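You operate a simulated robot arm through the tools that you are given. There is no shell and no other tool. Be economical: measure what you need, move in short steps, check, and stop when the job is done.

You run a simulated two-armed robot. Do the job below in one go: nothing can be reset, and whatever is moved stays where it is left.

JOB
Set the sliding stop to 40 and square the pipe ends with air.
Fine: free the red clamp and tighten it again, then open the red valve lever and work the green one out and in. Hands out of the cradle once air is on.

It is judged by the outcome, as a careful person would: the job done as asked, and still so three seconds after it is handed in. It fails if anything else is knocked over, pushed out of place, dropped, spilled or broken.

ROBOT AND FRAMES
Two 7-joint arms with fingered hands on one trunk, on a base that drives. Base frame: it is fixed to the floor where the robot stands at the start and does not move with it; the origin is under the middle of the robot, x ahead of it, y to its left, z up. Units: mm, degrees, N and s.
The left shoulder is at the start at [77, 125, 1024], the right one opposite. With the tool pointing down near the work surface each hand reaches from about 100 to 760 mm from the robot's upright axis, wherever it stands, measured 20 degrees to its own side. Places, roughly: black arm latch [2000, 500, 900]; black clamp [1600, -4900, 700]; black collar [1500, -4900, 700]; blue bearing knob [1800, -4300, 1000]; blue clamp [1600, -4900, 1300]; blue collar [1600, -4900, 1300]; blue crank [3100, 600, 600]; far white plate [1100, 500, 900]; green bearing knob [1900, -2200, 1000]; green clamp [1500, 700, 1100]; green collar [1500, 700, 1000]; green crank [3500, 600, 600]; green valve lever [2500, 600, 600]; grey brake lever [3300, 600, 700]; grey clamp [3200, -5000, 900]; grey collar [3300, -5000, 800]. Payload 4 kg a hand.
The tool frame of a hand sits at the grasp point between the pads (the TCP): z along the fingers, y along the line on which they close. The tips reach 29 mm beyond it. Largest opening 100 mm; the body of the gripper starts 34 mm behind the TCP. The gripper is a hand of 5 fingers: y runs from the thumb to the fingers, the wrist lies at [-15, -105, -177] in the tool frame, and closing takes about 1.5 s.
Orientation is told as [roll, pitch, yaw] about the base's x, y, z axes, in that order, counted from this pose: with the fingers straight down and the wrist toward the robot, the tool's x, y and z point along [0, 1, 0], [1, 0, 0] and [0, 0, -1] of the base frame.

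CONTROLS
- The arms move only by the tool play_rows. It takes "left_moves", "right_moves" or both (then of equal length, played together; a hand with none holds still); each is a list that holds one entry, the list of rows, each a list of 6 numbers: the shift along the tool's x, y, z in units of 30 mm (1.0 is 30 mm), then the turn, a rotation vector about the tool's x, y, z in units of 6 degrees (1.0 is 6 degrees). In form: [[[x, y, z, rx, ry, rz], ...]]. A call has 1 to 12 rows; each row shifts and turns the commanded pose from where the row before left it, along the tool's axes as they then stand. "left_jaw" and "right_jaw" are, for a hand that has rows, the finger opening in m, from 0 to 0.1, set as the call begins (left out, the last holds). A call with a number of a shift or a turn outside -1 to 1 is refused whole. Each row takes 0.2 s and may step no farther than 50 mm and 8.6 degrees from the row before; otherwise, or with a gripper value out of range, the whole call is refused. Where a pose cannot be reached the arm comes as near as it can. A force on the tool above 90 N (or 10 N above the force at the start of the call, whichever is more), or a blocked arm, ends the call early, and 0.2 s more pass. The fingers move at their own pace (about 45 mm/s each) and stop on an object; they squeeze with about 26 N. The grip force told is the motor's: it shows also when the fingers shut on nothing. Time passes only in rows, and 0.2 s behind the last, so rows that do not move let the fingers close. The reply holds the time, the measured pose of the TCP, the force on the tool along the base axes, the opening and the grip force, in the units named above and with some noise, with the torque about the TCP (base axes, N m) and any sound that the robot's microphone picked up.
- Cameras (640 x 400 px; columns grow to the right, rows downward): "scene" is now at [173.1, 5.1, 1132.9]; the picture's right is [0.05, -1.00, -0.00], its down [-0.74, -0.03, -0.67] and it looks along [0.67, 0.03, -0.74] (base axes); focal length 231 px, centre (320, 200). "left" rides on the left gripper at [-66, -86, -121] in its tool frame; the picture's right is [-0.76, -0.31, 0.58], its down [0.59, -0.70, 0.40] and it looks along [0.28, 0.64, 0.71] (tool axes); focal length 247 px, centre (320, 200). "right" rides on the right gripper at [66, -86, -121] in its tool frame; the picture's right is [-0.76, 0.31, -0.58], its down [-0.59, -0.70, 0.40] and it looks along [-0.28, 0.64, 0.71] (tool axes); focal length 247 px, centre (320, 200). There is no depth. A picture from a camera that has moved, and an enlarged one, comes with that camera's place and axes in the base frame and with its lens.
- grab_frame(camera): a new picture of that camera. No time passes.
- move_column(by): slides the trunk up (or, below 0, down) by that many mm; the arms and the scene camera ride with it, the base frame stays. It gives what a move gives, with no picture.
- roll_base(legs): drives the robot by 1 to 6 legs, each [ahead, turn to the left] in mm and degrees, along the robot's own axes; the way and the turn of a leg run together, so that a leg with both is an arc; at most 1500 mm and 180 degrees a leg. The arms and the cameras ride along, it lands a little off, and it stops where it bumps. It gives what a move gives.
- curl_fingers(index, middle, ring, little, thumb_bend, thumb_turn, hand): sets how far each is bent, from 0 (flat) to 1 (curled in); at 0.3 the hand is open as for a grip, at 0.7 the pads meet at the TCP. One left out holds its place. A second passes; each finger stops where it meets its share of the squeeze, and holds until it gets a number again. A gripper value or a shape takes the hand back. It gives what a move gives, with no picture; readings hold the bend of each and the force on index, middle, ring, little, thumb and palm. thumb_turn goes from beside the hand (0) to across from the fingers (1), as for a grip.
- hand_shape(shape, hand): the hand has 5 fingers and takes this shape, open, in about a second: jaw (thumb against the fingers, like two jaws); tri (thumb and two fingers); tip (a fingertip pinch); poke (one finger out to press); point (the index stretched); flat (the hand flat); cup (the hand cupped); fist (a fist). The gripper value then closes the fingers along that shape, each until it touches; the sizes above hold for jaw. It gives what a move gives, with no picture.
- head_to(pan, tilt): turns the head with the scene camera to pan (to the left, within 80 degrees either way) and tilt (down, from -29 to 69), counted from straight ahead of the robot. It gives what a move gives.
- inspect(camera, box): a new picture of the part [left, top, right, bottom] of that camera's present view, enlarged. No time passes.
- finish_job(): hands the job in; it is judged then, once.

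Work in short steps. Places have to be worked out from the pictures, the camera data and where the tool is seen: move nearer, look again, correct. Check each grasp and each placing, and mend what went wrong. You have 120 turns and 108 pictures in all, those below and enlarged ones among them. Open the grippers and draw the arms clear of the work before you hand the job in, unless the task says otherwise; then end with one line.

The tools are called after "Call:" as a command line: name --argument value ..., lists and objects as JSON in quotes. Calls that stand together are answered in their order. play_rows: Moves the arms, as the interface text tells. Its arguments: {"type":"object","properties":{"left_moves":{"type":"array","items":{"type":"array","items":{"type":"array","items":{"type":"number"}}}},"left_jaw":{"type":"number"},"right_moves":{"type":"array","items":{"type":"array","items":{"type":"array","items":{"type":"number"}}}},"right_jaw":{"type":"number"}},"required":[]} The other tools are called the same way: move_column (by) slides the trunk up or down; hand_shape (shape, hand) gives the hand a shape; curl_fingers (index, middle, ring, little, thumb_bend, thumb_turn, hand) moves the fingers one by one; roll_base (legs) drives the base; head_to (pan, tilt) turns the head that bears the scene camera; grab_frame (camera) takes a picture; inspect (camera, box) takes an enlarged picture of a part of a camera's view; finish_job () hands the job in.

At the start:

```text
clock: 0.0
left_tcp_pos: [635.2, 110.0, 776.1]
left_tool_rot: [-0.1, 0.0, -0.2]
left_contact_force: [0.5, 0.2, 0.0]
left_torque: [-0.01, 0.01, 0.01]
left_opening: 99.9
left_grip_force: 0.0
left_shape: jaw
left_bend: [0.3, 0.3, 0.3, 0.3, 0.3, 0.98]
left_finger forces: [0.1, 0.1, 0.0, 0.0, 0.0, 0.0]
right_tcp_pos: [440.9, -294.2, 821.9]
right_tool_rot: [0.0, -0.1, -0.4]
right_contact_force: [0.0, 0.5, -0.4]
right_torque: [-0.01, 0.01, 0.0]
right_opening: 100.0
right_grip_force: 0.1
right_shape: jaw
right_bend: [0.3, 0.3, 0.3, 0.3, 0.3, 0.98]
right_finger forces: [0.0, 0.0, 0.0, 0.0, 0.0, 0.0]
trunk travel left (down, up): [-225.0, 522.0]
robot x, y, heading: [2.9, 0.6, -0.3]
head pan, tilt: [2.7, 47.7]
```

scene: 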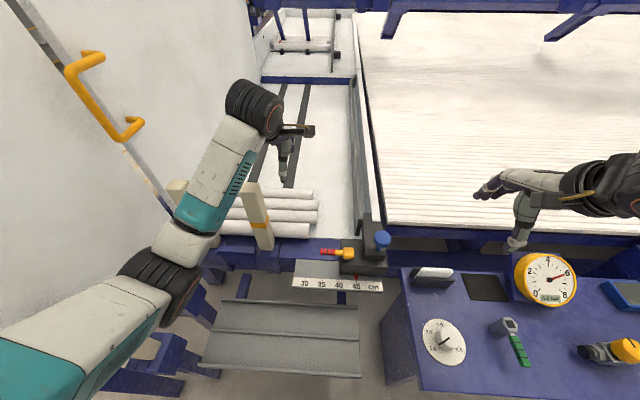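
right: 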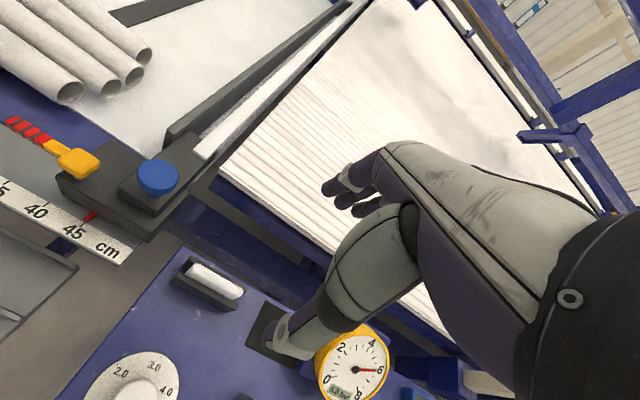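
left: 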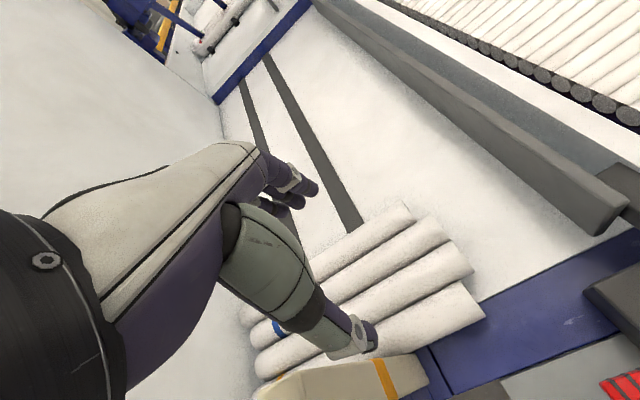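

The scene shows a sliding stop with a scale (30–45 cm), a red-handled clamp, and a console with gauge, dial and levers. I look closer at both.

Call:
inspect --camera "scene" --box '[220, 170, 420, 300]'

Call:
inspect --camera "scene" --box '[390, 240, 640, 400]'

```text
3.08 times, centred on (320, 235) of scene
camera zoom: at [173.1, 5.1, 1132.9], right [0.05, -1.0, 0.0], down [-0.74, -0.03, -0.67], along [0.67, 0.03, -0.74], focal length 712 px, centre (320, 92)
```

zoom: 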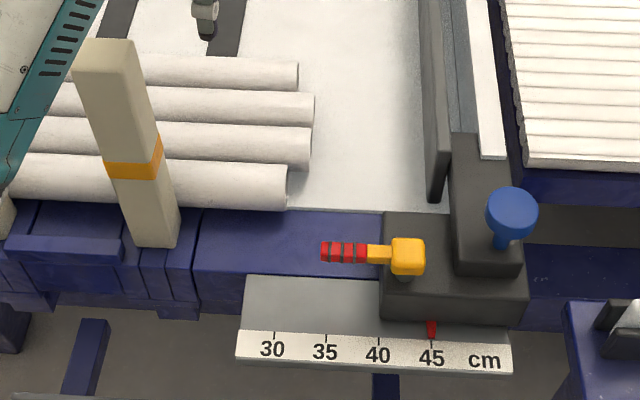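

```text
2.50 times, centred on (515, 320) of scene
camera zoom: at [173.1, 5.1, 1132.9], right [0.05, -1.0, 0.0], down [-0.74, -0.03, -0.67], along [0.67, 0.03, -0.74], focal length 578 px, centre (-168, -100)
```

zoom: 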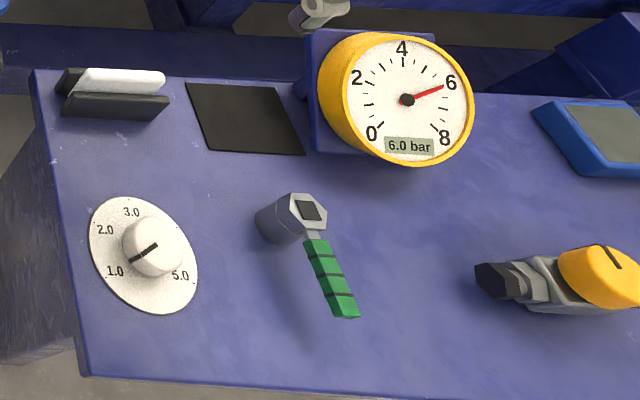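

The stop's pointer reads 45; its clamp has a red grip. The red valve lever isn't in view yet, so I turn the head.

Call:
head_to --pan -45 --tilt 40

Call:
grab_frame --camera "scene"

Call:
head_to --pan 30 --tilt 30

Call:
grab_frame --camera "scene"

```text
clock: 1.1
left_tcp_pos: [635.5, 110.1, 777.0]
left_tool_rot: [-0.1, 0.1, -0.3]
left_contact_force: [0.4, -1.7, -0.7]
left_torque: [0.02, -0.01, 0.01]
left_opening: 99.9
left_grip_force: 0.0
left_shape: jaw
left_bend: [0.3, 0.3, 0.3, 0.3, 0.3, 0.98]
left_finger forces: [0.0, 0.1, 0.0, 0.0, 0.0, 0.0]
right_tcp_pos: [440.0, -294.3, 821.5]
right_tool_rot: [0.0, 0.0, -0.3]
right_contact_force: [-0.1, -0.4, 1.3]
right_torque: [0.03, 0.01, -0.02]
right_opening: 99.6
right_grip_force: 0.1
right_shape: jaw
right_bend: [0.3, 0.3, 0.3, 0.3, 0.3, 0.98]
right_finger forces: [0.0, 0.1, 0.0, 0.1, 0.0, 0.0]
trunk travel left (down, up): [-225.0, 522.0]
robot x, y, heading: [0.0, 3.6, 0.0]
head pan, tilt: [-45.0, 40.0]
```

```text
102 pictures are left
camera scene: at [154.3, -58.6, 1144.0], right [-0.71, -0.71, 0.0], down [-0.46, 0.45, -0.77], along [0.54, -0.54, -0.64], focal length 231 px, centre (320, 200)
```

scene: 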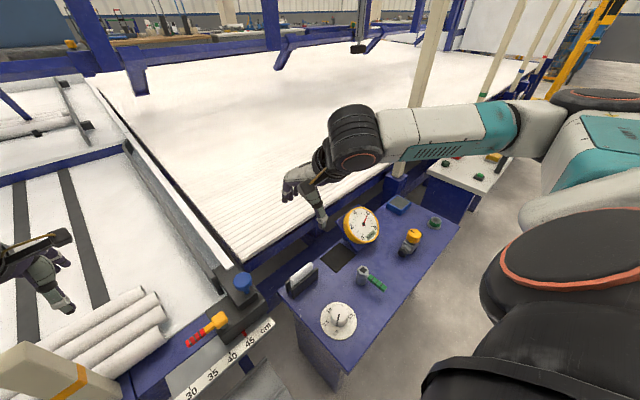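

```text
clock: 2.6
left_tcp_pos: [635.2, 109.2, 776.3]
left_tool_rot: [0.0, 0.0, -0.3]
left_contact_force: [0.2, -0.7, -0.3]
left_torque: [0.0, 0.0, -0.03]
left_opening: 100.0
left_grip_force: 0.0
left_shape: jaw
left_bend: [0.3, 0.3, 0.3, 0.3, 0.3, 0.98]
left_finger forces: [0.0, 0.1, 0.0, 0.0, 0.0, 0.0]
right_tcp_pos: [439.1, -293.6, 822.2]
right_tool_rot: [0.1, 0.0, -0.4]
right_contact_force: [0.2, -0.4, -0.7]
right_torque: [-0.01, -0.02, 0.02]
right_opening: 99.7
right_grip_force: 0.1
right_shape: jaw
right_bend: [0.3, 0.3, 0.3, 0.3, 0.3, 0.98]
right_finger forces: [0.0, 0.0, 0.0, 0.1, 0.0, 0.0]
trunk travel left (down, up): [-225.0, 522.0]
robot x, y, heading: [-2.8, -5.2, 0.3]
head pan, tilt: [30.0, 30.0]
```

```text
101 pictures are left
camera scene: at [172.5, 46.6, 1159.3], right [0.5, -0.87, 0.0], down [-0.43, -0.25, -0.87], along [0.75, 0.43, -0.5], focal length 231 px, centre (320, 200)
```

scene: 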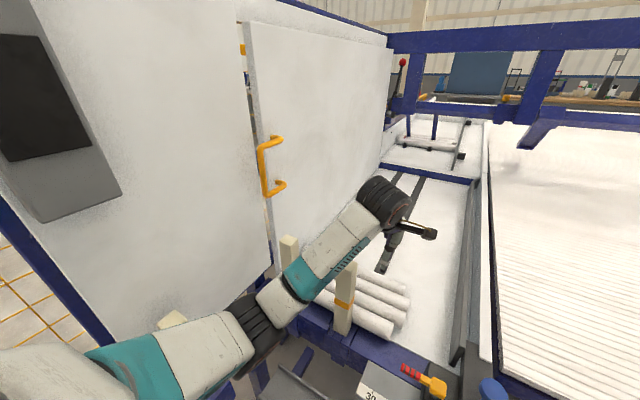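

There's a red-knobbed lever far back and more panels to the right. I zoom on these and look lower and behind.

Call:
inspect --camera "scene" --box '[360, 40, 500, 190]'

Call:
head_to --pan -55 --tilt 25

Call:
grab_frame --camera "scene"

Call:
inspect --camera "scene" --box '[220, 220, 420, 380]'

```text
2.67 times, centred on (430, 115) of scene
camera zoom: at [172.5, 46.6, 1159.3], right [0.5, -0.87, 0.0], down [-0.43, -0.25, -0.87], along [0.75, 0.43, -0.5], focal length 617 px, centre (27, 427)
```

zoom: 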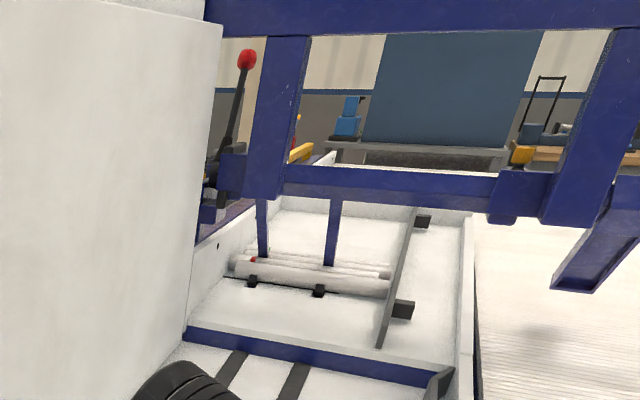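

```text
clock: 4.2
left_tcp_pos: [635.5, 109.6, 777.5]
left_tool_rot: [0.0, 0.0, -0.1]
left_contact_force: [0.0, 0.5, 0.2]
left_torque: [0.01, 0.0, -0.02]
left_opening: 99.7
left_grip_force: 0.0
left_shape: jaw
left_bend: [0.3, 0.3, 0.3, 0.3, 0.3, 0.98]
left_finger forces: [0.0, 0.0, 0.0, 0.0, 0.0, 0.1]
right_tcp_pos: [440.3, -294.1, 822.4]
right_tool_rot: [0.1, 0.1, -0.3]
right_contact_force: [-0.7, -0.2, -0.3]
right_torque: [0.02, -0.03, -0.01]
right_opening: 99.5
right_grip_force: 0.1
right_shape: jaw
right_bend: [0.3, 0.3, 0.3, 0.3, 0.3, 0.98]
right_finger forces: [0.0, 0.0, 0.0, 0.0, 0.0, 0.0]
trunk travel left (down, up): [-225.0, 522.0]
robot x, y, heading: [-2.0, 2.1, -0.1]
head pan, tilt: [-55.0, 25.0]
```

```text
99 pictures are left
camera scene: at [147.1, -74.0, 1167.3], right [-0.82, -0.57, 0.0], down [-0.24, 0.35, -0.91], along [0.52, -0.74, -0.42], focal length 231 px, centre (320, 200)
```

scene: 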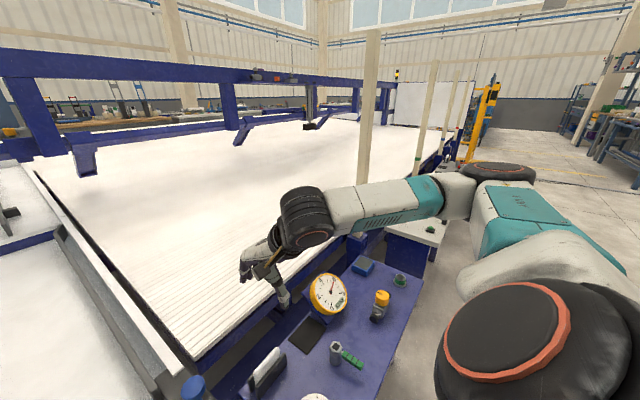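

```text
2.50 times, centred on (320, 300) of scene
camera zoom: at [147.1, -74.0, 1167.3], right [-0.82, -0.57, 0.0], down [-0.24, 0.35, -0.91], along [0.52, -0.74, -0.42], focal length 578 px, centre (320, -50)
```

zoom: 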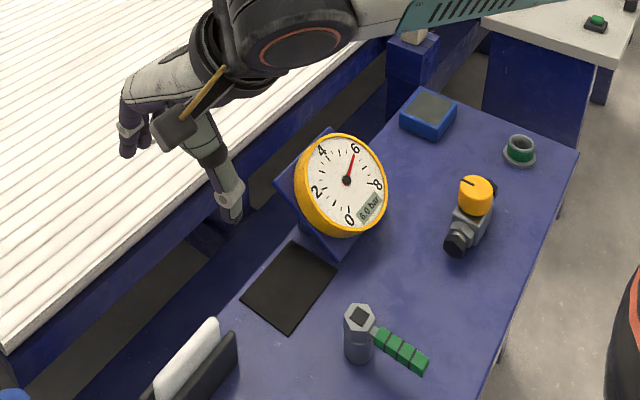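

No red valve lever yet. I look down at the machine front, and left.

Call:
head_to --pan 0 --tilt 68

Call:
grab_frame --camera "scene"

Call:
head_to --pan 60 --tilt 45

Call:
grab_frame --camera "scene"

Call:
head_to --pan -75 --tilt 35

Call:
grab_frame --camera "scene"

```text
clock: 5.5
left_tcp_pos: [635.8, 109.8, 777.9]
left_tool_rot: [0.0, 0.0, -0.2]
left_contact_force: [0.1, -0.1, 0.2]
left_torque: [-0.03, 0.0, 0.01]
left_opening: 99.7
left_grip_force: 0.1
left_shape: jaw
left_bend: [0.3, 0.3, 0.3, 0.3, 0.3, 0.98]
left_finger forces: [0.0, 0.0, 0.0, 0.0, 0.1, 0.1]
right_tcp_pos: [441.5, -293.7, 821.4]
right_tool_rot: [0.1, -0.1, -0.3]
right_contact_force: [0.1, 0.5, 0.1]
right_torque: [0.02, 0.01, 0.0]
right_opening: 99.9
right_grip_force: 0.1
right_shape: jaw
right_bend: [0.3, 0.3, 0.3, 0.3, 0.3, 0.98]
right_finger forces: [0.0, 0.0, 0.1, 0.0, 0.1, 0.1]
trunk travel left (down, up): [-225.0, 522.0]
robot x, y, heading: [0.8, 0.3, 0.1]
head pan, tilt: [0.0, 68.0]
```

```text
97 pictures are left
camera scene: at [151.1, 1.4, 1108.7], right [0.0, -1.0, 0.0], down [-0.93, 0.0, -0.37], along [0.37, 0.0, -0.93], focal length 231 px, centre (320, 200)
```

scene: 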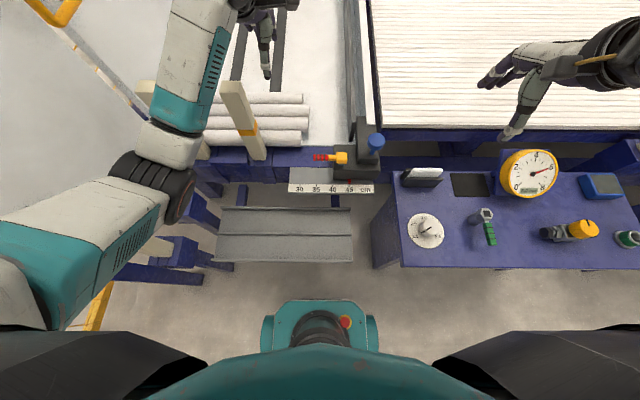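

```text
clock: 6.8
left_tcp_pos: [635.5, 109.1, 777.1]
left_tool_rot: [0.0, 0.1, -0.2]
left_contact_force: [0.4, 0.6, -0.1]
left_torque: [0.0, 0.03, 0.02]
left_opening: 99.7
left_grip_force: 0.1
left_shape: jaw
left_bend: [0.3, 0.3, 0.3, 0.3, 0.3, 0.98]
left_finger forces: [0.0, 0.1, 0.1, 0.0, 0.0, 0.1]
right_tcp_pos: [439.9, -294.6, 821.9]
right_tool_rot: [0.0, 0.0, -0.2]
right_contact_force: [0.6, 0.1, -0.6]
right_torque: [-0.01, 0.02, 0.02]
right_opening: 99.6
right_grip_force: 0.1
right_shape: jaw
right_bend: [0.3, 0.3, 0.3, 0.3, 0.3, 0.98]
right_finger forces: [0.1, 0.1, 0.0, 0.0, 0.0, 0.0]
trunk travel left (down, up): [-225.0, 522.0]
robot x, y, heading: [-0.0, -2.2, -0.1]
head pan, tilt: [60.0, 45.0]
```

```text
96 pictures are left
camera scene: at [134.9, 71.8, 1136.7], right [0.87, -0.5, 0.0], down [-0.35, -0.61, -0.71], along [0.35, 0.61, -0.71], focal length 231 px, centre (320, 200)
```

scene: 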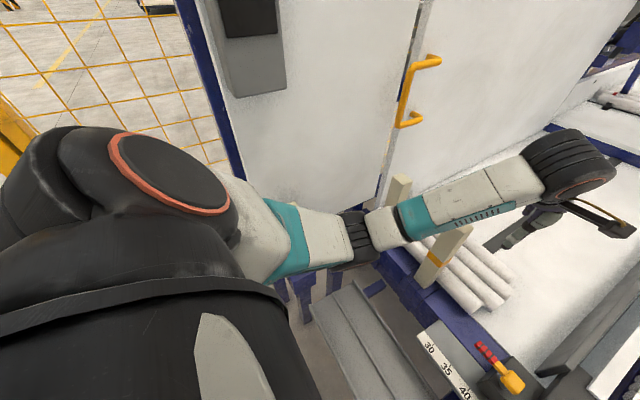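

```text
clock: 8.9
left_tcp_pos: [635.4, 109.3, 777.1]
left_tool_rot: [0.0, 0.0, -0.2]
left_contact_force: [-0.1, 0.0, 0.5]
left_torque: [0.0, -0.01, -0.01]
left_opening: 99.8
left_grip_force: 0.0
left_shape: jaw
left_bend: [0.3, 0.3, 0.3, 0.3, 0.3, 0.98]
left_finger forces: [0.0, 0.1, 0.0, 0.1, 0.0, 0.0]
right_tcp_pos: [440.2, -295.6, 823.1]
right_tool_rot: [0.0, -0.1, -0.2]
right_contact_force: [0.3, 0.1, 0.0]
right_torque: [0.03, -0.02, -0.02]
right_opening: 100.0
right_grip_force: 0.0
right_shape: jaw
right_bend: [0.3, 0.3, 0.3, 0.3, 0.3, 0.98]
right_finger forces: [0.0, 0.0, 0.0, 0.0, 0.0, 0.0]
trunk travel left (down, up): [-225.0, 522.0]
robot x, y, heading: [-4.2, -1.3, 0.0]
head pan, tilt: [-75.0, 35.0]
```

```text
95 pictures are left
camera scene: at [117.0, -83.6, 1151.6], right [-0.97, -0.26, 0.0], down [-0.15, 0.55, -0.82], along [0.21, -0.79, -0.57], focal length 231 px, centre (320, 200)
```

scene: 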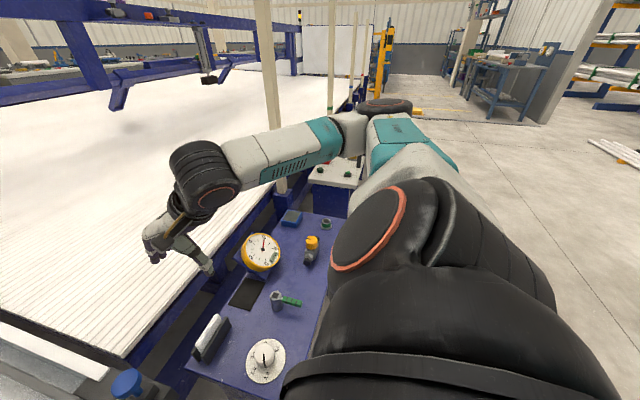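

I can't see the red valve lever; the left arm hides the pipes' far ends. I raise the trunk to clear everything, back off, and take an overview.

Call:
move_column --by 300

Call:
roll_base --legs '[[-650, 0]]'

Call:
head_to --pan 0 --tilt 35

Call:
grab_frame --camera "scene"

```text
clock: 11.9
left_tcp_pos: [634.6, 109.3, 1076.2]
left_tool_rot: [0.1, 0.2, -0.2]
left_contact_force: [-0.2, 0.6, 0.5]
left_torque: [0.04, 0.02, 0.02]
left_opening: 100.0
left_grip_force: 0.0
left_shape: jaw
left_bend: [0.3, 0.3, 0.3, 0.3, 0.3, 0.98]
left_finger forces: [0.0, 0.0, 0.0, 0.0, 0.1, 0.1]
right_tcp_pos: [439.5, -295.2, 1121.7]
right_tool_rot: [0.0, 0.1, -0.2]
right_contact_force: [-0.6, -0.2, -0.1]
right_torque: [-0.01, -0.03, -0.01]
right_opening: 99.8
right_grip_force: 0.0
right_shape: jaw
right_bend: [0.3, 0.3, 0.3, 0.3, 0.3, 0.98]
right_finger forces: [0.0, 0.1, 0.0, 0.0, 0.0, 0.0]
trunk travel left (down, up): [-525.0, 222.0]
robot x, y, heading: [2.4, -2.3, 0.4]
head pan, tilt: [-75.0, 35.0]
```

```text
clock: 15.6
left_tcp_pos: [-19.9, 108.4, 1076.6]
left_tool_rot: [0.0, 0.0, -0.5]
left_contact_force: [0.8, -0.4, -0.8]
left_torque: [0.04, 0.02, -0.02]
left_opening: 99.8
left_grip_force: 0.0
left_shape: jaw
left_bend: [0.3, 0.3, 0.3, 0.3, 0.3, 0.98]
left_finger forces: [0.0, 0.1, 0.0, 0.0, 0.0, 0.0]
right_tcp_pos: [-217.5, -295.2, 1121.8]
right_tool_rot: [0.0, 0.1, -0.5]
right_contact_force: [-0.5, 0.9, 0.4]
right_torque: [0.0, -0.01, -0.01]
right_opening: 99.7
right_grip_force: 0.1
right_shape: jaw
right_bend: [0.3, 0.3, 0.3, 0.3, 0.3, 0.98]
right_finger forces: [0.1, 0.0, 0.1, 0.0, 0.1, 0.0]
trunk travel left (down, up): [-525.0, 222.0]
robot x, y, heading: [-652.6, 2.0, -0.3]
head pan, tilt: [-75.0, 35.0]
```

```text
clock: 17.0
left_tcp_pos: [-20.7, 109.1, 1076.0]
left_tool_rot: [0.1, 0.1, -0.6]
left_contact_force: [-0.4, -0.4, 0.4]
left_torque: [0.0, 0.02, -0.02]
left_opening: 99.9
left_grip_force: 0.1
left_shape: jaw
left_bend: [0.3, 0.3, 0.3, 0.3, 0.3, 0.98]
left_finger forces: [0.0, 0.0, 0.0, 0.1, 0.0, 0.0]
right_tcp_pos: [-216.6, -294.5, 1122.4]
right_tool_rot: [-0.1, 0.0, -0.4]
right_contact_force: [-0.2, -0.3, 0.0]
right_torque: [0.01, -0.04, 0.02]
right_opening: 100.0
right_grip_force: 0.0
right_shape: jaw
right_bend: [0.3, 0.3, 0.3, 0.3, 0.3, 0.98]
right_finger forces: [0.0, 0.0, 0.0, 0.0, 0.0, 0.0]
trunk travel left (down, up): [-525.0, 222.0]
robot x, y, heading: [-659.2, 3.8, -0.1]
head pan, tilt: [0.0, 35.0]
```

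```text
94 pictures are left
camera scene: at [-535.8, 2.2, 1457.1], right [-0.01, -1.0, 0.0], down [-0.57, 0.0, -0.82], along [0.82, 0.0, -0.57], focal length 231 px, centre (320, 200)
```

scene: 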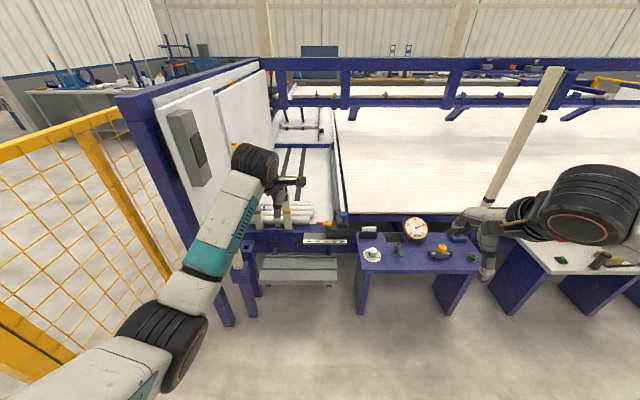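

The overview shows a neighbouring white table with red/green items. I enlarge it and the left front.

Call:
inspect --camera "scene" --box '[480, 200, 640, 300]'

Call:
inspect --camera "scene" --box '[340, 200, 490, 290]'

Call:
inspect --camera "scene" --box '[220, 170, 370, 320]'

```text
4.00 times, centred on (560, 250) of scene
camera zoom: at [-535.8, 2.2, 1457.1], right [-0.01, -1.0, 0.0], down [-0.57, 0.0, -0.82], along [0.82, 0.0, -0.57], focal length 925 px, centre (-640, 0)
```

zoom: 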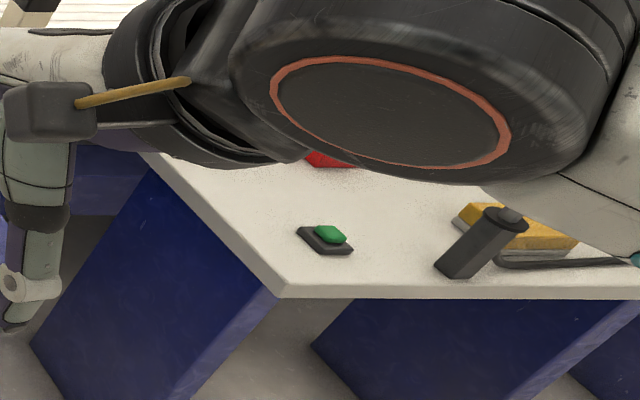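

```text
4.27 times, centred on (415, 245) of scene
camera zoom: at [-535.8, 2.2, 1457.1], right [-0.01, -1.0, 0.0], down [-0.57, 0.0, -0.82], along [0.82, 0.0, -0.57], focal length 987 px, centre (-85, 8)
```

zoom: 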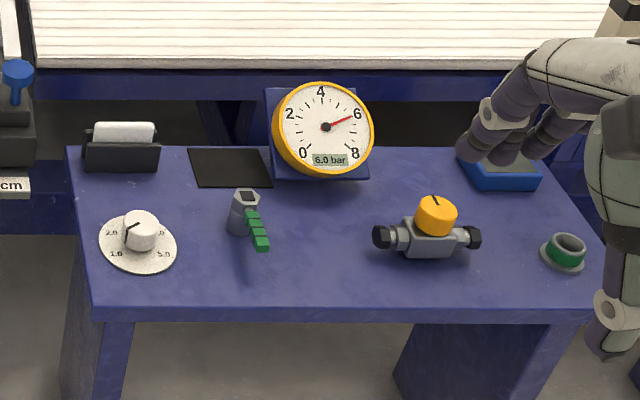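

```text
2.67 times, centred on (295, 245) of scene
camera zoom: at [-535.8, 2.2, 1457.1], right [-0.01, -1.0, 0.0], down [-0.57, 0.0, -0.82], along [0.82, 0.0, -0.57], focal length 617 px, centre (387, 80)
```

zoom: 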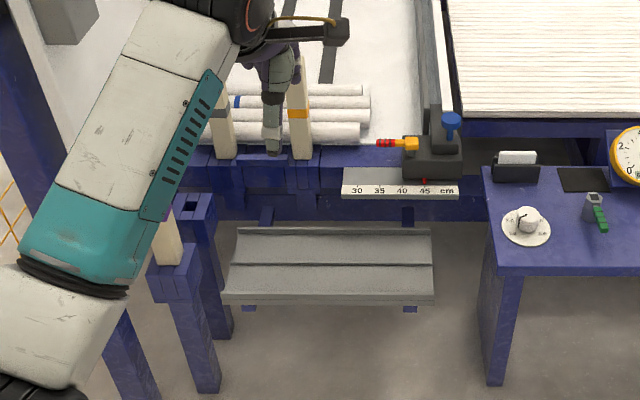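

The left arm still hides the area left of the posts. I swing it left and look again.

Call:
play_rows --left_moves '[[[1, 0, -0.5, 0, 0, 0], [1, 0, -0.5, 0, 0, 0], [1, 0, -0.5, 0, 0, 0], [1, 0, -0.5, 0, 0, 0], [1, 0, -0.5, 0, 0, 0], [1, 0, -0.5, 0, 0, 0], [1, -0.5, -0.5, 0, 0, 0], [1, -0.5, -0.5, 0, 0, 0], [1, -0.5, 0, 0, 0, 0], [1, -0.5, 0, 0, 0, 0], [1, -0.5, 0, 0, 0, 0], [1, -0.5, 0, 0, 0, 0]]]'

Call:
grab_frame --camera "scene"

Call:
inspect --camera "scene" --box '[150, 130, 350, 290]'

```text
clock: 19.6
left_tcp_pos: [-105.3, 468.7, 1196.3]
left_tool_rot: [0.1, 0.1, -0.6]
left_contact_force: [0.1, -0.4, -0.2]
left_torque: [-0.01, -0.01, 0.01]
left_opening: 100.0
left_grip_force: 0.0
left_shape: jaw
left_bend: [0.3, 0.3, 0.3, 0.3, 0.3, 0.98]
left_finger forces: [0.0, 0.0, 0.0, 0.0, 0.0, 0.0]
right_tcp_pos: [-218.1, -293.0, 1122.1]
right_tool_rot: [0.1, 0.0, -0.5]
right_contact_force: [0.6, 0.4, -0.2]
right_torque: [-0.06, -0.01, 0.02]
right_opening: 100.0
right_grip_force: 0.0
right_shape: jaw
right_bend: [0.3, 0.3, 0.3, 0.3, 0.3, 0.98]
right_finger forces: [0.0, 0.0, 0.1, 0.0, 0.0, 0.0]
trunk travel left (down, up): [-525.0, 222.0]
robot x, y, heading: [-656.3, 0.5, -0.2]
head pan, tilt: [0.0, 35.0]
```

```text
90 pictures are left
camera scene: at [-536.5, 3.2, 1457.2], right [0.0, -1.0, 0.0], down [-0.57, 0.0, -0.82], along [0.82, 0.0, -0.57], focal length 231 px, centre (320, 200)
```

scene: 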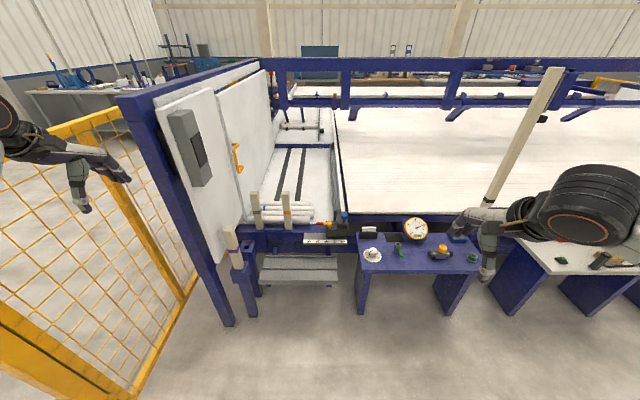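

```text
2.50 times, centred on (250, 210) of scene
camera zoom: at [-536.5, 3.2, 1457.2], right [0.0, -1.0, 0.0], down [-0.57, 0.0, -0.82], along [0.82, 0.0, -0.57], focal length 578 px, centre (495, 175)
```

zoom: 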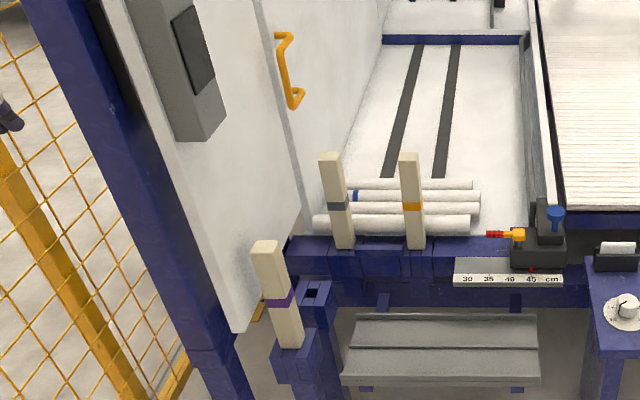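

The named-places list seems cut off alphabetically; the green valve lever is given at about [2500, 600, 600], so the red one may be near there. I look to the left and far ahead.

Call:
head_to --pan 35 --tilt 15

Call:
grab_frame --camera "scene"

Call:
head_to --pan -20 --tilt 15

Call:
grab_frame --camera "scene"

```text
clock: 20.6
left_tcp_pos: [-104.3, 466.9, 1195.4]
left_tool_rot: [-0.1, 0.1, -0.5]
left_contact_force: [-0.6, 0.1, 0.8]
left_torque: [-0.02, 0.01, 0.0]
left_opening: 99.5
left_grip_force: 0.1
left_shape: jaw
left_bend: [0.3, 0.3, 0.3, 0.3, 0.3, 0.98]
left_finger forces: [0.0, 0.0, 0.0, 0.0, 0.0, 0.0]
right_tcp_pos: [-217.2, -294.4, 1122.1]
right_tool_rot: [0.0, 0.0, -0.5]
right_contact_force: [0.0, 0.6, -0.3]
right_torque: [-0.01, 0.02, 0.01]
right_opening: 100.0
right_grip_force: 0.1
right_shape: jaw
right_bend: [0.3, 0.3, 0.3, 0.3, 0.3, 0.98]
right_finger forces: [0.0, 0.0, 0.1, 0.0, 0.1, 0.1]
trunk travel left (down, up): [-525.0, 222.0]
robot x, y, heading: [-653.2, 3.2, -0.3]
head pan, tilt: [35.0, 15.0]
```

```text
88 pictures are left
camera scene: at [-547.1, 55.9, 1489.1], right [0.57, -0.82, 0.0], down [-0.21, -0.15, -0.97], along [0.79, 0.55, -0.26], focal length 231 px, centre (320, 200)
```

scene: 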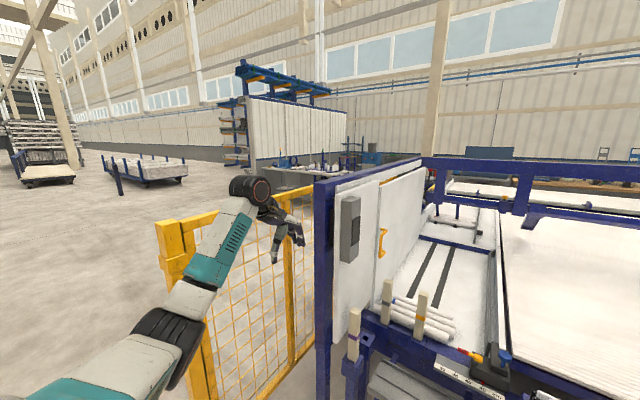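

```text
clock: 21.9
left_tcp_pos: [-104.7, 467.4, 1195.4]
left_tool_rot: [0.0, 0.0, -0.5]
left_contact_force: [-0.1, -0.2, 0.7]
left_torque: [0.0, -0.03, -0.01]
left_opening: 99.7
left_grip_force: 0.0
left_shape: jaw
left_bend: [0.3, 0.3, 0.3, 0.3, 0.3, 0.98]
left_finger forces: [0.0, 0.1, 0.0, 0.1, 0.0, 0.0]
right_tcp_pos: [-218.0, -294.6, 1121.3]
right_tool_rot: [0.1, 0.1, -0.5]
right_contact_force: [-0.1, 0.0, -0.3]
right_torque: [-0.04, -0.01, 0.02]
right_opening: 100.0
right_grip_force: 0.0
right_shape: jaw
right_bend: [0.3, 0.3, 0.3, 0.3, 0.3, 0.98]
right_finger forces: [0.1, 0.0, 0.1, 0.0, 0.0, 0.1]
trunk travel left (down, up): [-525.0, 222.0]
robot x, y, heading: [-655.1, 3.5, -0.1]
head pan, tilt: [-20.0, 15.0]
```

```text
87 pictures are left
camera scene: at [-536.3, -29.4, 1489.1], right [-0.35, -0.94, 0.0], down [-0.24, 0.09, -0.97], along [0.91, -0.33, -0.26], focal length 231 px, centre (320, 200)
```

scene: 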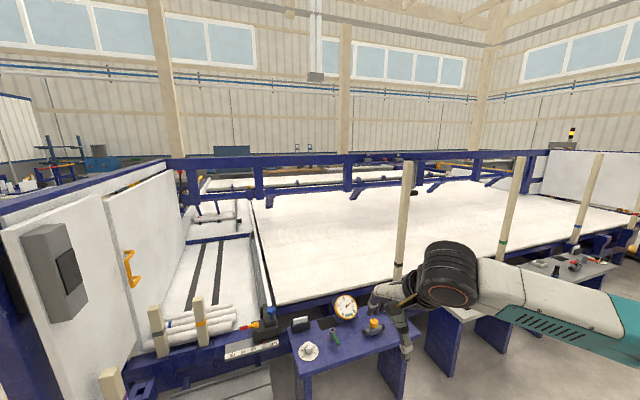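

The machine's service side seems to be behind the left guard (x≈2500, y≈600). I back off and drive around outside the fence to look at that side.

Call:
roll_base --legs '[[-500, 0], [0, 90], [1000, 0]]'

Call:
head_to --pan -60 --tilt 15

Call:
grab_frame --camera "scene"

```text
clock: 33.6
left_tcp_pos: [-1606.7, 1564.7, 1195.2]
left_tool_rot: [0.0, 0.0, 89.2]
left_contact_force: [0.3, 0.4, -0.3]
left_torque: [-0.01, 0.01, 0.01]
left_opening: 99.8
left_grip_force: 0.1
left_shape: jaw
left_bend: [0.3, 0.3, 0.3, 0.3, 0.3, 0.98]
left_finger forces: [0.0, 0.0, 0.0, 0.1, 0.0, 0.1]
right_tcp_pos: [-846.9, 1449.3, 1121.6]
right_tool_rot: [0.0, 0.1, 89.1]
right_contact_force: [-0.3, -1.3, -0.7]
right_torque: [-0.04, 0.04, 0.02]
right_opening: 99.6
right_grip_force: 0.0
right_shape: jaw
right_bend: [0.3, 0.3, 0.3, 0.3, 0.3, 0.98]
right_finger forces: [0.0, 0.1, 0.0, 0.0, 0.0, 0.1]
trunk travel left (down, up): [-525.0, 222.0]
robot x, y, heading: [-1144.3, 1009.5, 89.5]
head pan, tilt: [-20.0, 15.0]
```

```text
clock: 34.6
left_tcp_pos: [-1607.1, 1563.9, 1194.9]
left_tool_rot: [0.0, 0.0, 89.2]
left_contact_force: [-0.2, -1.3, -0.2]
left_torque: [0.0, 0.03, 0.02]
left_opening: 100.1
left_grip_force: 0.0
left_shape: jaw
left_bend: [0.3, 0.3, 0.3, 0.3, 0.3, 0.98]
left_finger forces: [0.0, 0.1, 0.0, 0.0, 0.0, 0.0]
right_tcp_pos: [-845.6, 1449.1, 1121.5]
right_tool_rot: [0.0, 0.1, 89.1]
right_contact_force: [0.2, -0.3, -0.2]
right_torque: [0.0, 0.0, -0.01]
right_opening: 99.7
right_grip_force: 0.1
right_shape: jaw
right_bend: [0.3, 0.3, 0.3, 0.3, 0.3, 0.98]
right_finger forces: [0.0, 0.1, 0.1, 0.0, 0.0, 0.0]
trunk travel left (down, up): [-525.0, 222.0]
robot x, y, heading: [-1142.2, 1009.2, 89.3]
head pan, tilt: [-60.0, 15.0]
```

```text
86 pictures are left
camera scene: at [-1062.8, 1090.8, 1489.2], right [0.49, -0.87, 0.0], down [-0.23, -0.13, -0.97], along [0.84, 0.47, -0.26], focal length 231 px, centre (320, 200)
```

scene: 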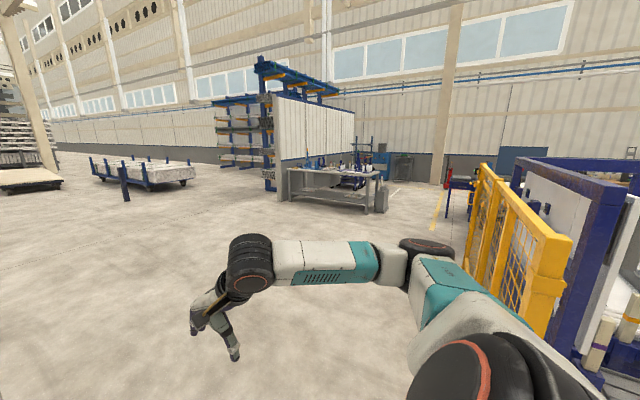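

Floor outside the fence is open. I drive up along it and look toward the machine.

Call:
roll_base --legs '[[850, 0], [0, -90], [1500, 0], [900, 0]]'

Call:
head_to --pan -60 --tilt 25

Call:
grab_frame --camera "scene"

```text
clock: 54.4
left_tcp_pos: [1806.6, 2231.9, 1194.1]
left_tool_rot: [0.0, 0.0, -2.5]
left_contact_force: [0.0, -0.9, -0.2]
left_torque: [-0.04, 0.01, 0.01]
left_opening: 99.7
left_grip_force: 0.0
left_shape: jaw
left_bend: [0.3, 0.3, 0.3, 0.3, 0.3, 0.98]
left_finger forces: [0.0, 0.0, 0.1, 0.1, 0.1, 0.0]
right_tcp_pos: [1667.6, 1474.8, 1121.6]
right_tool_rot: [0.1, 0.1, -2.5]
right_contact_force: [-0.4, 0.6, 0.7]
right_torque: [-0.03, 0.03, 0.0]
right_opening: 99.8
right_grip_force: 0.2
right_shape: jaw
right_bend: [0.3, 0.3, 0.3, 0.3, 0.3, 0.98]
right_finger forces: [0.0, 0.1, 0.0, 0.0, 0.0, 0.1]
trunk travel left (down, up): [-525.0, 222.0]
robot x, y, heading: [1234.5, 1780.0, -2.5]
head pan, tilt: [-60.0, 15.0]
```

```text
clock: 55.1
left_tcp_pos: [1805.3, 2233.0, 1195.4]
left_tool_rot: [0.0, 0.0, -2.5]
left_contact_force: [0.4, 0.1, 0.4]
left_torque: [-0.02, 0.01, 0.03]
left_opening: 99.6
left_grip_force: 0.0
left_shape: jaw
left_bend: [0.3, 0.3, 0.3, 0.3, 0.3, 0.98]
left_finger forces: [0.1, 0.0, 0.1, 0.0, 0.0, 0.1]
right_tcp_pos: [1667.8, 1474.7, 1122.0]
right_tool_rot: [0.0, 0.1, -2.5]
right_contact_force: [0.1, -0.2, 0.1]
right_torque: [-0.01, -0.02, -0.07]
right_opening: 99.8
right_grip_force: 0.2
right_shape: jaw
right_bend: [0.3, 0.3, 0.3, 0.3, 0.3, 0.98]
right_finger forces: [0.0, 0.0, 0.1, 0.0, 0.0, 0.1]
trunk travel left (down, up): [-525.0, 222.0]
robot x, y, heading: [1238.7, 1784.5, -2.3]
head pan, tilt: [-60.0, 25.0]
```

```text
85 pictures are left
camera scene: at [1314.2, 1704.1, 1473.0], right [-0.89, -0.46, 0.0], down [-0.2, 0.37, -0.91], along [0.42, -0.8, -0.42], focal length 231 px, centre (320, 200)
```

scene: 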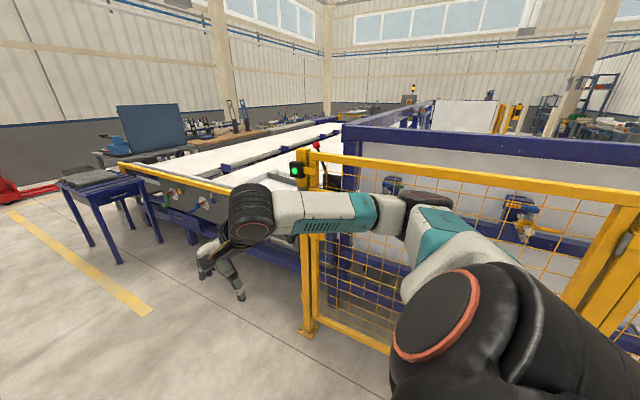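

Beyond the fence end there's a panel with cranks. I enlarge it and the fenced area.

Call:
inspect --camera "scene" --box '[110, 140, 330, 280]'

Call:
inspect --camera "scene" --box '[330, 140, 560, 290]'

```text
2.86 times, centred on (220, 210) of scene
camera zoom: at [1314.2, 1704.1, 1473.0], right [-0.89, -0.46, 0.0], down [-0.2, 0.37, -0.91], along [0.42, -0.8, -0.42], focal length 661 px, centre (606, 171)
```

zoom: 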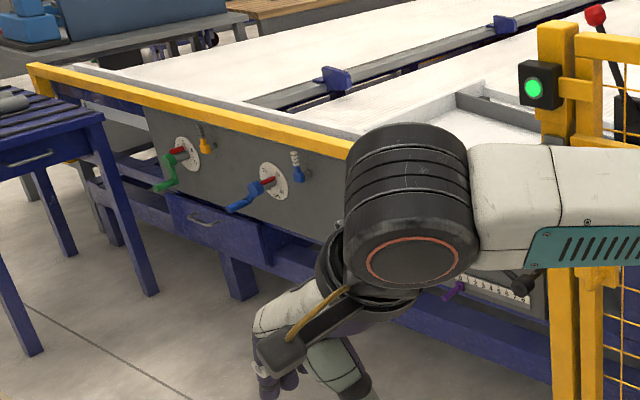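

```text
2.67 times, centred on (445, 215) of scene
camera zoom: at [1314.2, 1704.1, 1473.0], right [-0.89, -0.46, 0.0], down [-0.2, 0.37, -0.91], along [0.42, -0.8, -0.42], focal length 617 px, centre (-13, 160)
```

zoom: 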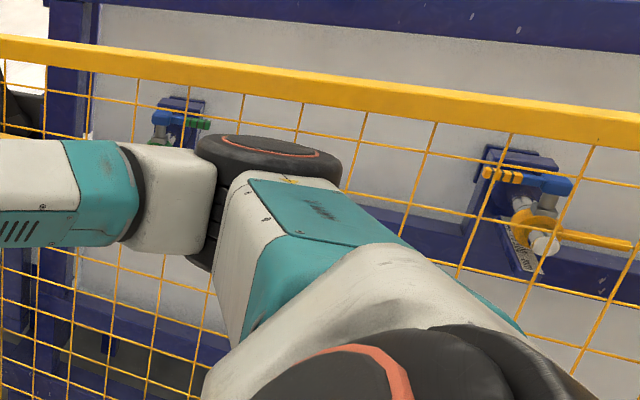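

Another scale and levers lie around x≈2300–2500 on this side. I drive forward 1100 and turn to face it.

Call:
roll_base --legs '[[1150, 0], [0, -87]]'

Call:
head_to --pan 0 --tilt 35

Call:
grab_frame --camera "scene"

```text
clock: 64.9
left_tcp_pos: [2887.8, 1186.1, 1194.8]
left_tool_rot: [0.0, 0.1, -90.0]
left_contact_force: [1.4, 0.1, -1.1]
left_torque: [0.01, 0.0, 0.0]
left_opening: 100.1
left_grip_force: 0.0
left_shape: jaw
left_bend: [0.3, 0.3, 0.3, 0.3, 0.3, 0.98]
left_finger forces: [0.0, 0.0, 0.0, 0.1, 0.0, 0.0]
right_tcp_pos: [2124.6, 1291.2, 1121.8]
right_tool_rot: [0.1, 0.0, -90.1]
right_contact_force: [0.3, -0.3, -0.2]
right_torque: [-0.02, 0.0, 0.0]
right_opening: 99.6
right_grip_force: 0.1
right_shape: jaw
right_bend: [0.3, 0.3, 0.3, 0.3, 0.3, 0.98]
right_finger forces: [0.0, 0.0, 0.0, 0.0, 0.1, 0.1]
trunk travel left (down, up): [-525.0, 222.0]
robot x, y, heading: [2417.9, 1735.7, -89.9]
head pan, tilt: [-60.0, 25.0]
```

```text
clock: 66.2
left_tcp_pos: [2889.9, 1186.7, 1195.8]
left_tool_rot: [0.0, -0.1, -90.0]
left_contact_force: [0.5, -0.1, -0.3]
left_torque: [0.03, -0.01, 0.02]
left_opening: 99.6
left_grip_force: 0.0
left_shape: jaw
left_bend: [0.3, 0.3, 0.3, 0.3, 0.3, 0.98]
left_finger forces: [0.1, 0.1, 0.0, 0.1, 0.0, 0.1]
right_tcp_pos: [2125.7, 1291.0, 1122.8]
right_tool_rot: [0.1, 0.0, -90.0]
right_contact_force: [-0.3, 0.0, -0.6]
right_torque: [-0.01, 0.01, 0.04]
right_opening: 99.9
right_grip_force: 0.0
right_shape: jaw
right_bend: [0.3, 0.3, 0.3, 0.3, 0.3, 0.98]
right_finger forces: [0.0, 0.0, 0.1, 0.0, 0.0, 0.1]
trunk travel left (down, up): [-525.0, 222.0]
robot x, y, heading: [2419.1, 1733.5, -90.3]
head pan, tilt: [0.0, 35.0]
```

```text
82 pictures are left
camera scene: at [2418.3, 1614.4, 1457.1], right [-1.0, 0.0, 0.0], down [0.0, 0.57, -0.82], along [0.0, -0.82, -0.57], focal length 231 px, centre (320, 200)
```

scene: 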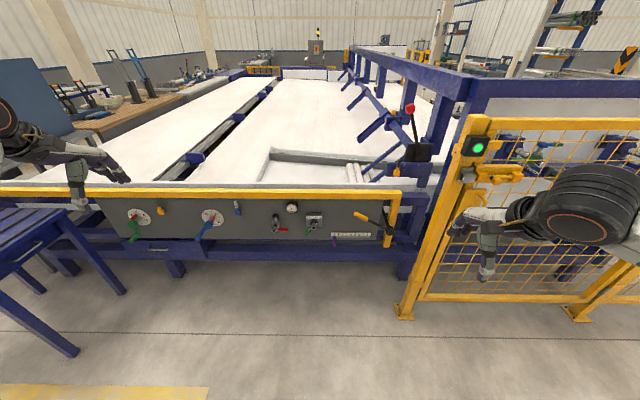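

Call:
inspect --camera "scene" --box '[180, 180, 450, 270]'

Call:
inspect --camera "scene" --box '[260, 190, 400, 260]'

Call:
inspect --camera "scene" --box '[260, 80, 480, 220]'

```text
2.37 times, centred on (315, 225) of scene
camera zoom: at [2418.3, 1614.4, 1457.1], right [-1.0, 0.0, 0.0], down [0.0, 0.57, -0.82], along [0.0, -0.82, -0.57], focal length 548 px, centre (332, 141)
```

zoom: 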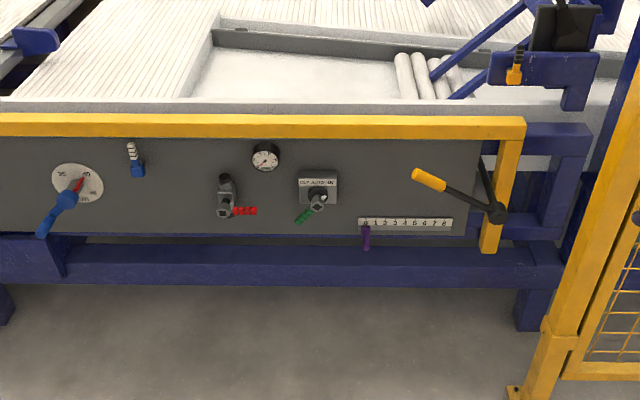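

```text
4.57 times, centred on (330, 225) of scene
camera zoom: at [2418.3, 1614.4, 1457.1], right [-1.0, 0.0, 0.0], down [0.0, 0.57, -0.82], along [0.0, -0.82, -0.57], focal length 1058 px, centre (274, 86)
```

zoom: 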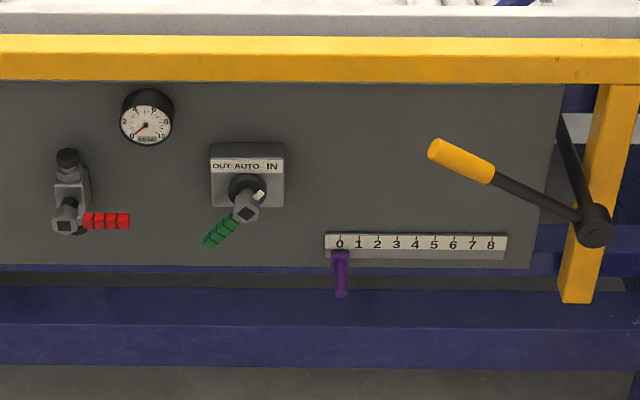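

```text
2.86 times, centred on (370, 150) of scene
camera zoom: at [2418.3, 1614.4, 1457.1], right [-1.0, 0.0, 0.0], down [0.0, 0.57, -0.82], along [0.0, -0.82, -0.57], focal length 661 px, centre (177, 343)
```

zoom: 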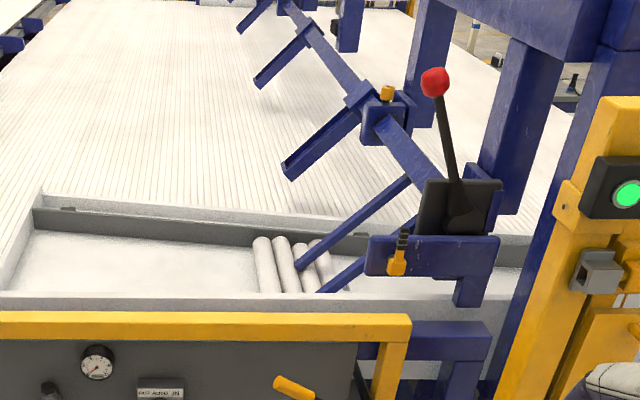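

Found: a supply valve with a red lever (gauge at 0) and an OUT/AUTO/IN selector with the green lever, standing at IN. The front stop (cm scale, red clamp) comes first, so I drive back around to it.

Call:
roll_base --legs '[[0, -90], [1500, 0], [1500, 0]]'

```text
clock: 84.5
left_tcp_pos: [-1101.0, 1204.9, 1193.9]
left_tool_rot: [0.0, 0.1, -179.4]
left_contact_force: [-0.1, -0.3, 0.2]
left_torque: [0.0, 0.0, -0.01]
left_opening: 99.6
left_grip_force: 0.1
left_shape: jaw
left_bend: [0.3, 0.3, 0.3, 0.3, 0.3, 0.98]
left_finger forces: [0.0, 0.0, 0.0, 0.0, 0.0, 0.0]
right_tcp_pos: [-1003.7, 1968.4, 1122.4]
right_tool_rot: [0.0, 0.1, -179.3]
right_contact_force: [-0.4, -0.1, 0.5]
right_torque: [-0.01, -0.01, 0.02]
right_opening: 99.9
right_grip_force: 0.0
right_shape: jaw
right_bend: [0.3, 0.3, 0.3, 0.3, 0.3, 0.98]
right_finger forces: [0.0, 0.0, 0.0, 0.0, 0.0, 0.0]
trunk travel left (down, up): [-525.0, 222.0]
robot x, y, heading: [-557.0, 1682.8, -179.4]
head pan, tilt: [0.0, 35.0]
```

I continue around to the front and draw the left arm back in before driving up to the bed.

Call:
roll_base --legs '[[560, 0], [0, 89.5], [1500, 0], [180, 0], [0, 90]]'

Call:
play_rows --left_moves '[[[-1, 0, 0, 0, 0, 0], [-1, 0, 0, 0, 0, 0], [-1, 0, 0, 0, 0, 0], [-1, 0, 0, 0, 0, 0], [-1, 0, 0, 0, 0, 0], [-1, 0, 0, 0, 0, 0], [-1, 0, 0, 0, 0, 0], [-1, -0.5, 0, 0, 0, 0], [-1, -0.5, 0, 0, 0, 0], [-1, -0.5, 0, 0, 0, 0]]]'

```text
clock: 103.7
left_tcp_pos: [-588.2, 436.0, 1195.2]
left_tool_rot: [0.0, -0.1, -0.5]
left_contact_force: [-1.1, -0.2, -0.4]
left_torque: [0.0, 0.0, 0.03]
left_opening: 99.6
left_grip_force: 0.0
left_shape: jaw
left_bend: [0.3, 0.3, 0.3, 0.3, 0.3, 0.98]
left_finger forces: [0.0, 0.0, 0.0, 0.1, 0.0, 0.1]
right_tcp_pos: [-701.9, -326.2, 1121.3]
right_tool_rot: [0.0, 0.0, -0.6]
right_contact_force: [-0.3, 0.9, 0.8]
right_torque: [-0.04, -0.02, 0.02]
right_opening: 99.8
right_grip_force: 0.1
right_shape: jaw
right_bend: [0.3, 0.3, 0.3, 0.3, 0.3, 0.98]
right_finger forces: [0.0, 0.0, 0.0, 0.1, 0.0, 0.1]
trunk travel left (down, up): [-525.0, 222.0]
robot x, y, heading: [-1141.0, -30.0, -0.3]
head pan, tilt: [0.0, 35.0]
```

```text
clock: 105.9
left_tcp_pos: [-636.6, 134.1, 1194.0]
left_tool_rot: [0.0, 0.0, -0.5]
left_contact_force: [1.5, -0.4, -0.1]
left_torque: [0.02, 0.01, -0.04]
left_opening: 99.9
left_grip_force: 0.1
left_shape: jaw
left_bend: [0.3, 0.3, 0.3, 0.3, 0.3, 0.98]
left_finger forces: [0.0, 0.0, 0.0, 0.0, 0.1, 0.0]
right_tcp_pos: [-701.9, -325.6, 1122.0]
right_tool_rot: [0.0, 0.0, -0.6]
right_contact_force: [0.2, -0.1, 0.9]
right_torque: [-0.03, 0.02, 0.02]
right_opening: 99.4
right_grip_force: 0.0
right_shape: jaw
right_bend: [0.3, 0.3, 0.3, 0.3, 0.3, 0.98]
right_finger forces: [0.0, 0.0, 0.0, 0.1, 0.1, 0.0]
trunk travel left (down, up): [-525.0, 222.0]
robot x, y, heading: [-1139.2, -31.6, -0.5]
head pan, tilt: [0.0, 35.0]
```

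Now forward to the bed and look at the stop from above.

Call:
roll_base --legs '[[1130, 0]]'

Call:
head_to --pan 0 --tilt 58

Call:
grab_frame --camera "scene"

```text
clock: 111.8
left_tcp_pos: [510.7, 132.7, 1193.8]
left_tool_rot: [-0.1, -0.1, -0.3]
left_contact_force: [-0.4, 1.0, 0.1]
left_torque: [-0.01, 0.02, -0.02]
left_opening: 99.6
left_grip_force: 0.0
left_shape: jaw
left_bend: [0.3, 0.3, 0.3, 0.3, 0.3, 0.98]
left_finger forces: [0.1, 0.1, 0.1, 0.0, 0.1, 0.1]
right_tcp_pos: [445.6, -328.4, 1121.6]
right_tool_rot: [0.1, 0.1, -0.4]
right_contact_force: [-0.1, -0.7, -0.9]
right_torque: [0.01, -0.04, 0.03]
right_opening: 99.7
right_grip_force: 0.1
right_shape: jaw
right_bend: [0.3, 0.3, 0.3, 0.3, 0.3, 0.98]
right_finger forces: [0.1, 0.1, 0.1, 0.0, 0.0, 0.1]
trunk travel left (down, up): [-525.0, 222.0]
robot x, y, heading: [5.6, -34.8, -0.1]
head pan, tilt: [0.0, 35.0]
```

```text
clock: 112.6
left_tcp_pos: [509.5, 131.6, 1194.5]
left_tool_rot: [0.0, 0.1, -0.3]
left_contact_force: [-1.3, 0.8, -0.1]
left_torque: [-0.02, -0.02, 0.02]
left_opening: 99.7
left_grip_force: 0.1
left_shape: jaw
left_bend: [0.3, 0.3, 0.3, 0.3, 0.3, 0.98]
left_finger forces: [0.0, 0.0, 0.1, 0.1, 0.0, 0.0]
right_tcp_pos: [445.3, -327.6, 1122.0]
right_tool_rot: [0.1, 0.1, -0.3]
right_contact_force: [-0.5, 0.5, -0.6]
right_torque: [0.02, -0.03, 0.01]
right_opening: 99.6
right_grip_force: 0.0
right_shape: jaw
right_bend: [0.3, 0.3, 0.3, 0.3, 0.3, 0.98]
right_finger forces: [0.0, 0.0, 0.0, 0.1, 0.0, 0.1]
trunk travel left (down, up): [-525.0, 222.0]
robot x, y, heading: [5.1, -33.0, -0.0]
head pan, tilt: [0.0, 58.0]
```

```text
78 pictures are left
camera scene: at [107.2, -32.9, 1425.3], right [0.0, -1.0, 0.0], down [-0.85, 0.0, -0.53], along [0.53, 0.0, -0.85], focal length 231 px, centre (320, 200)
```

scene: 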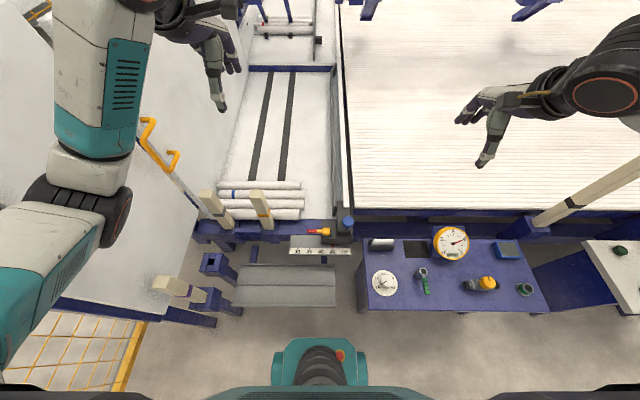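

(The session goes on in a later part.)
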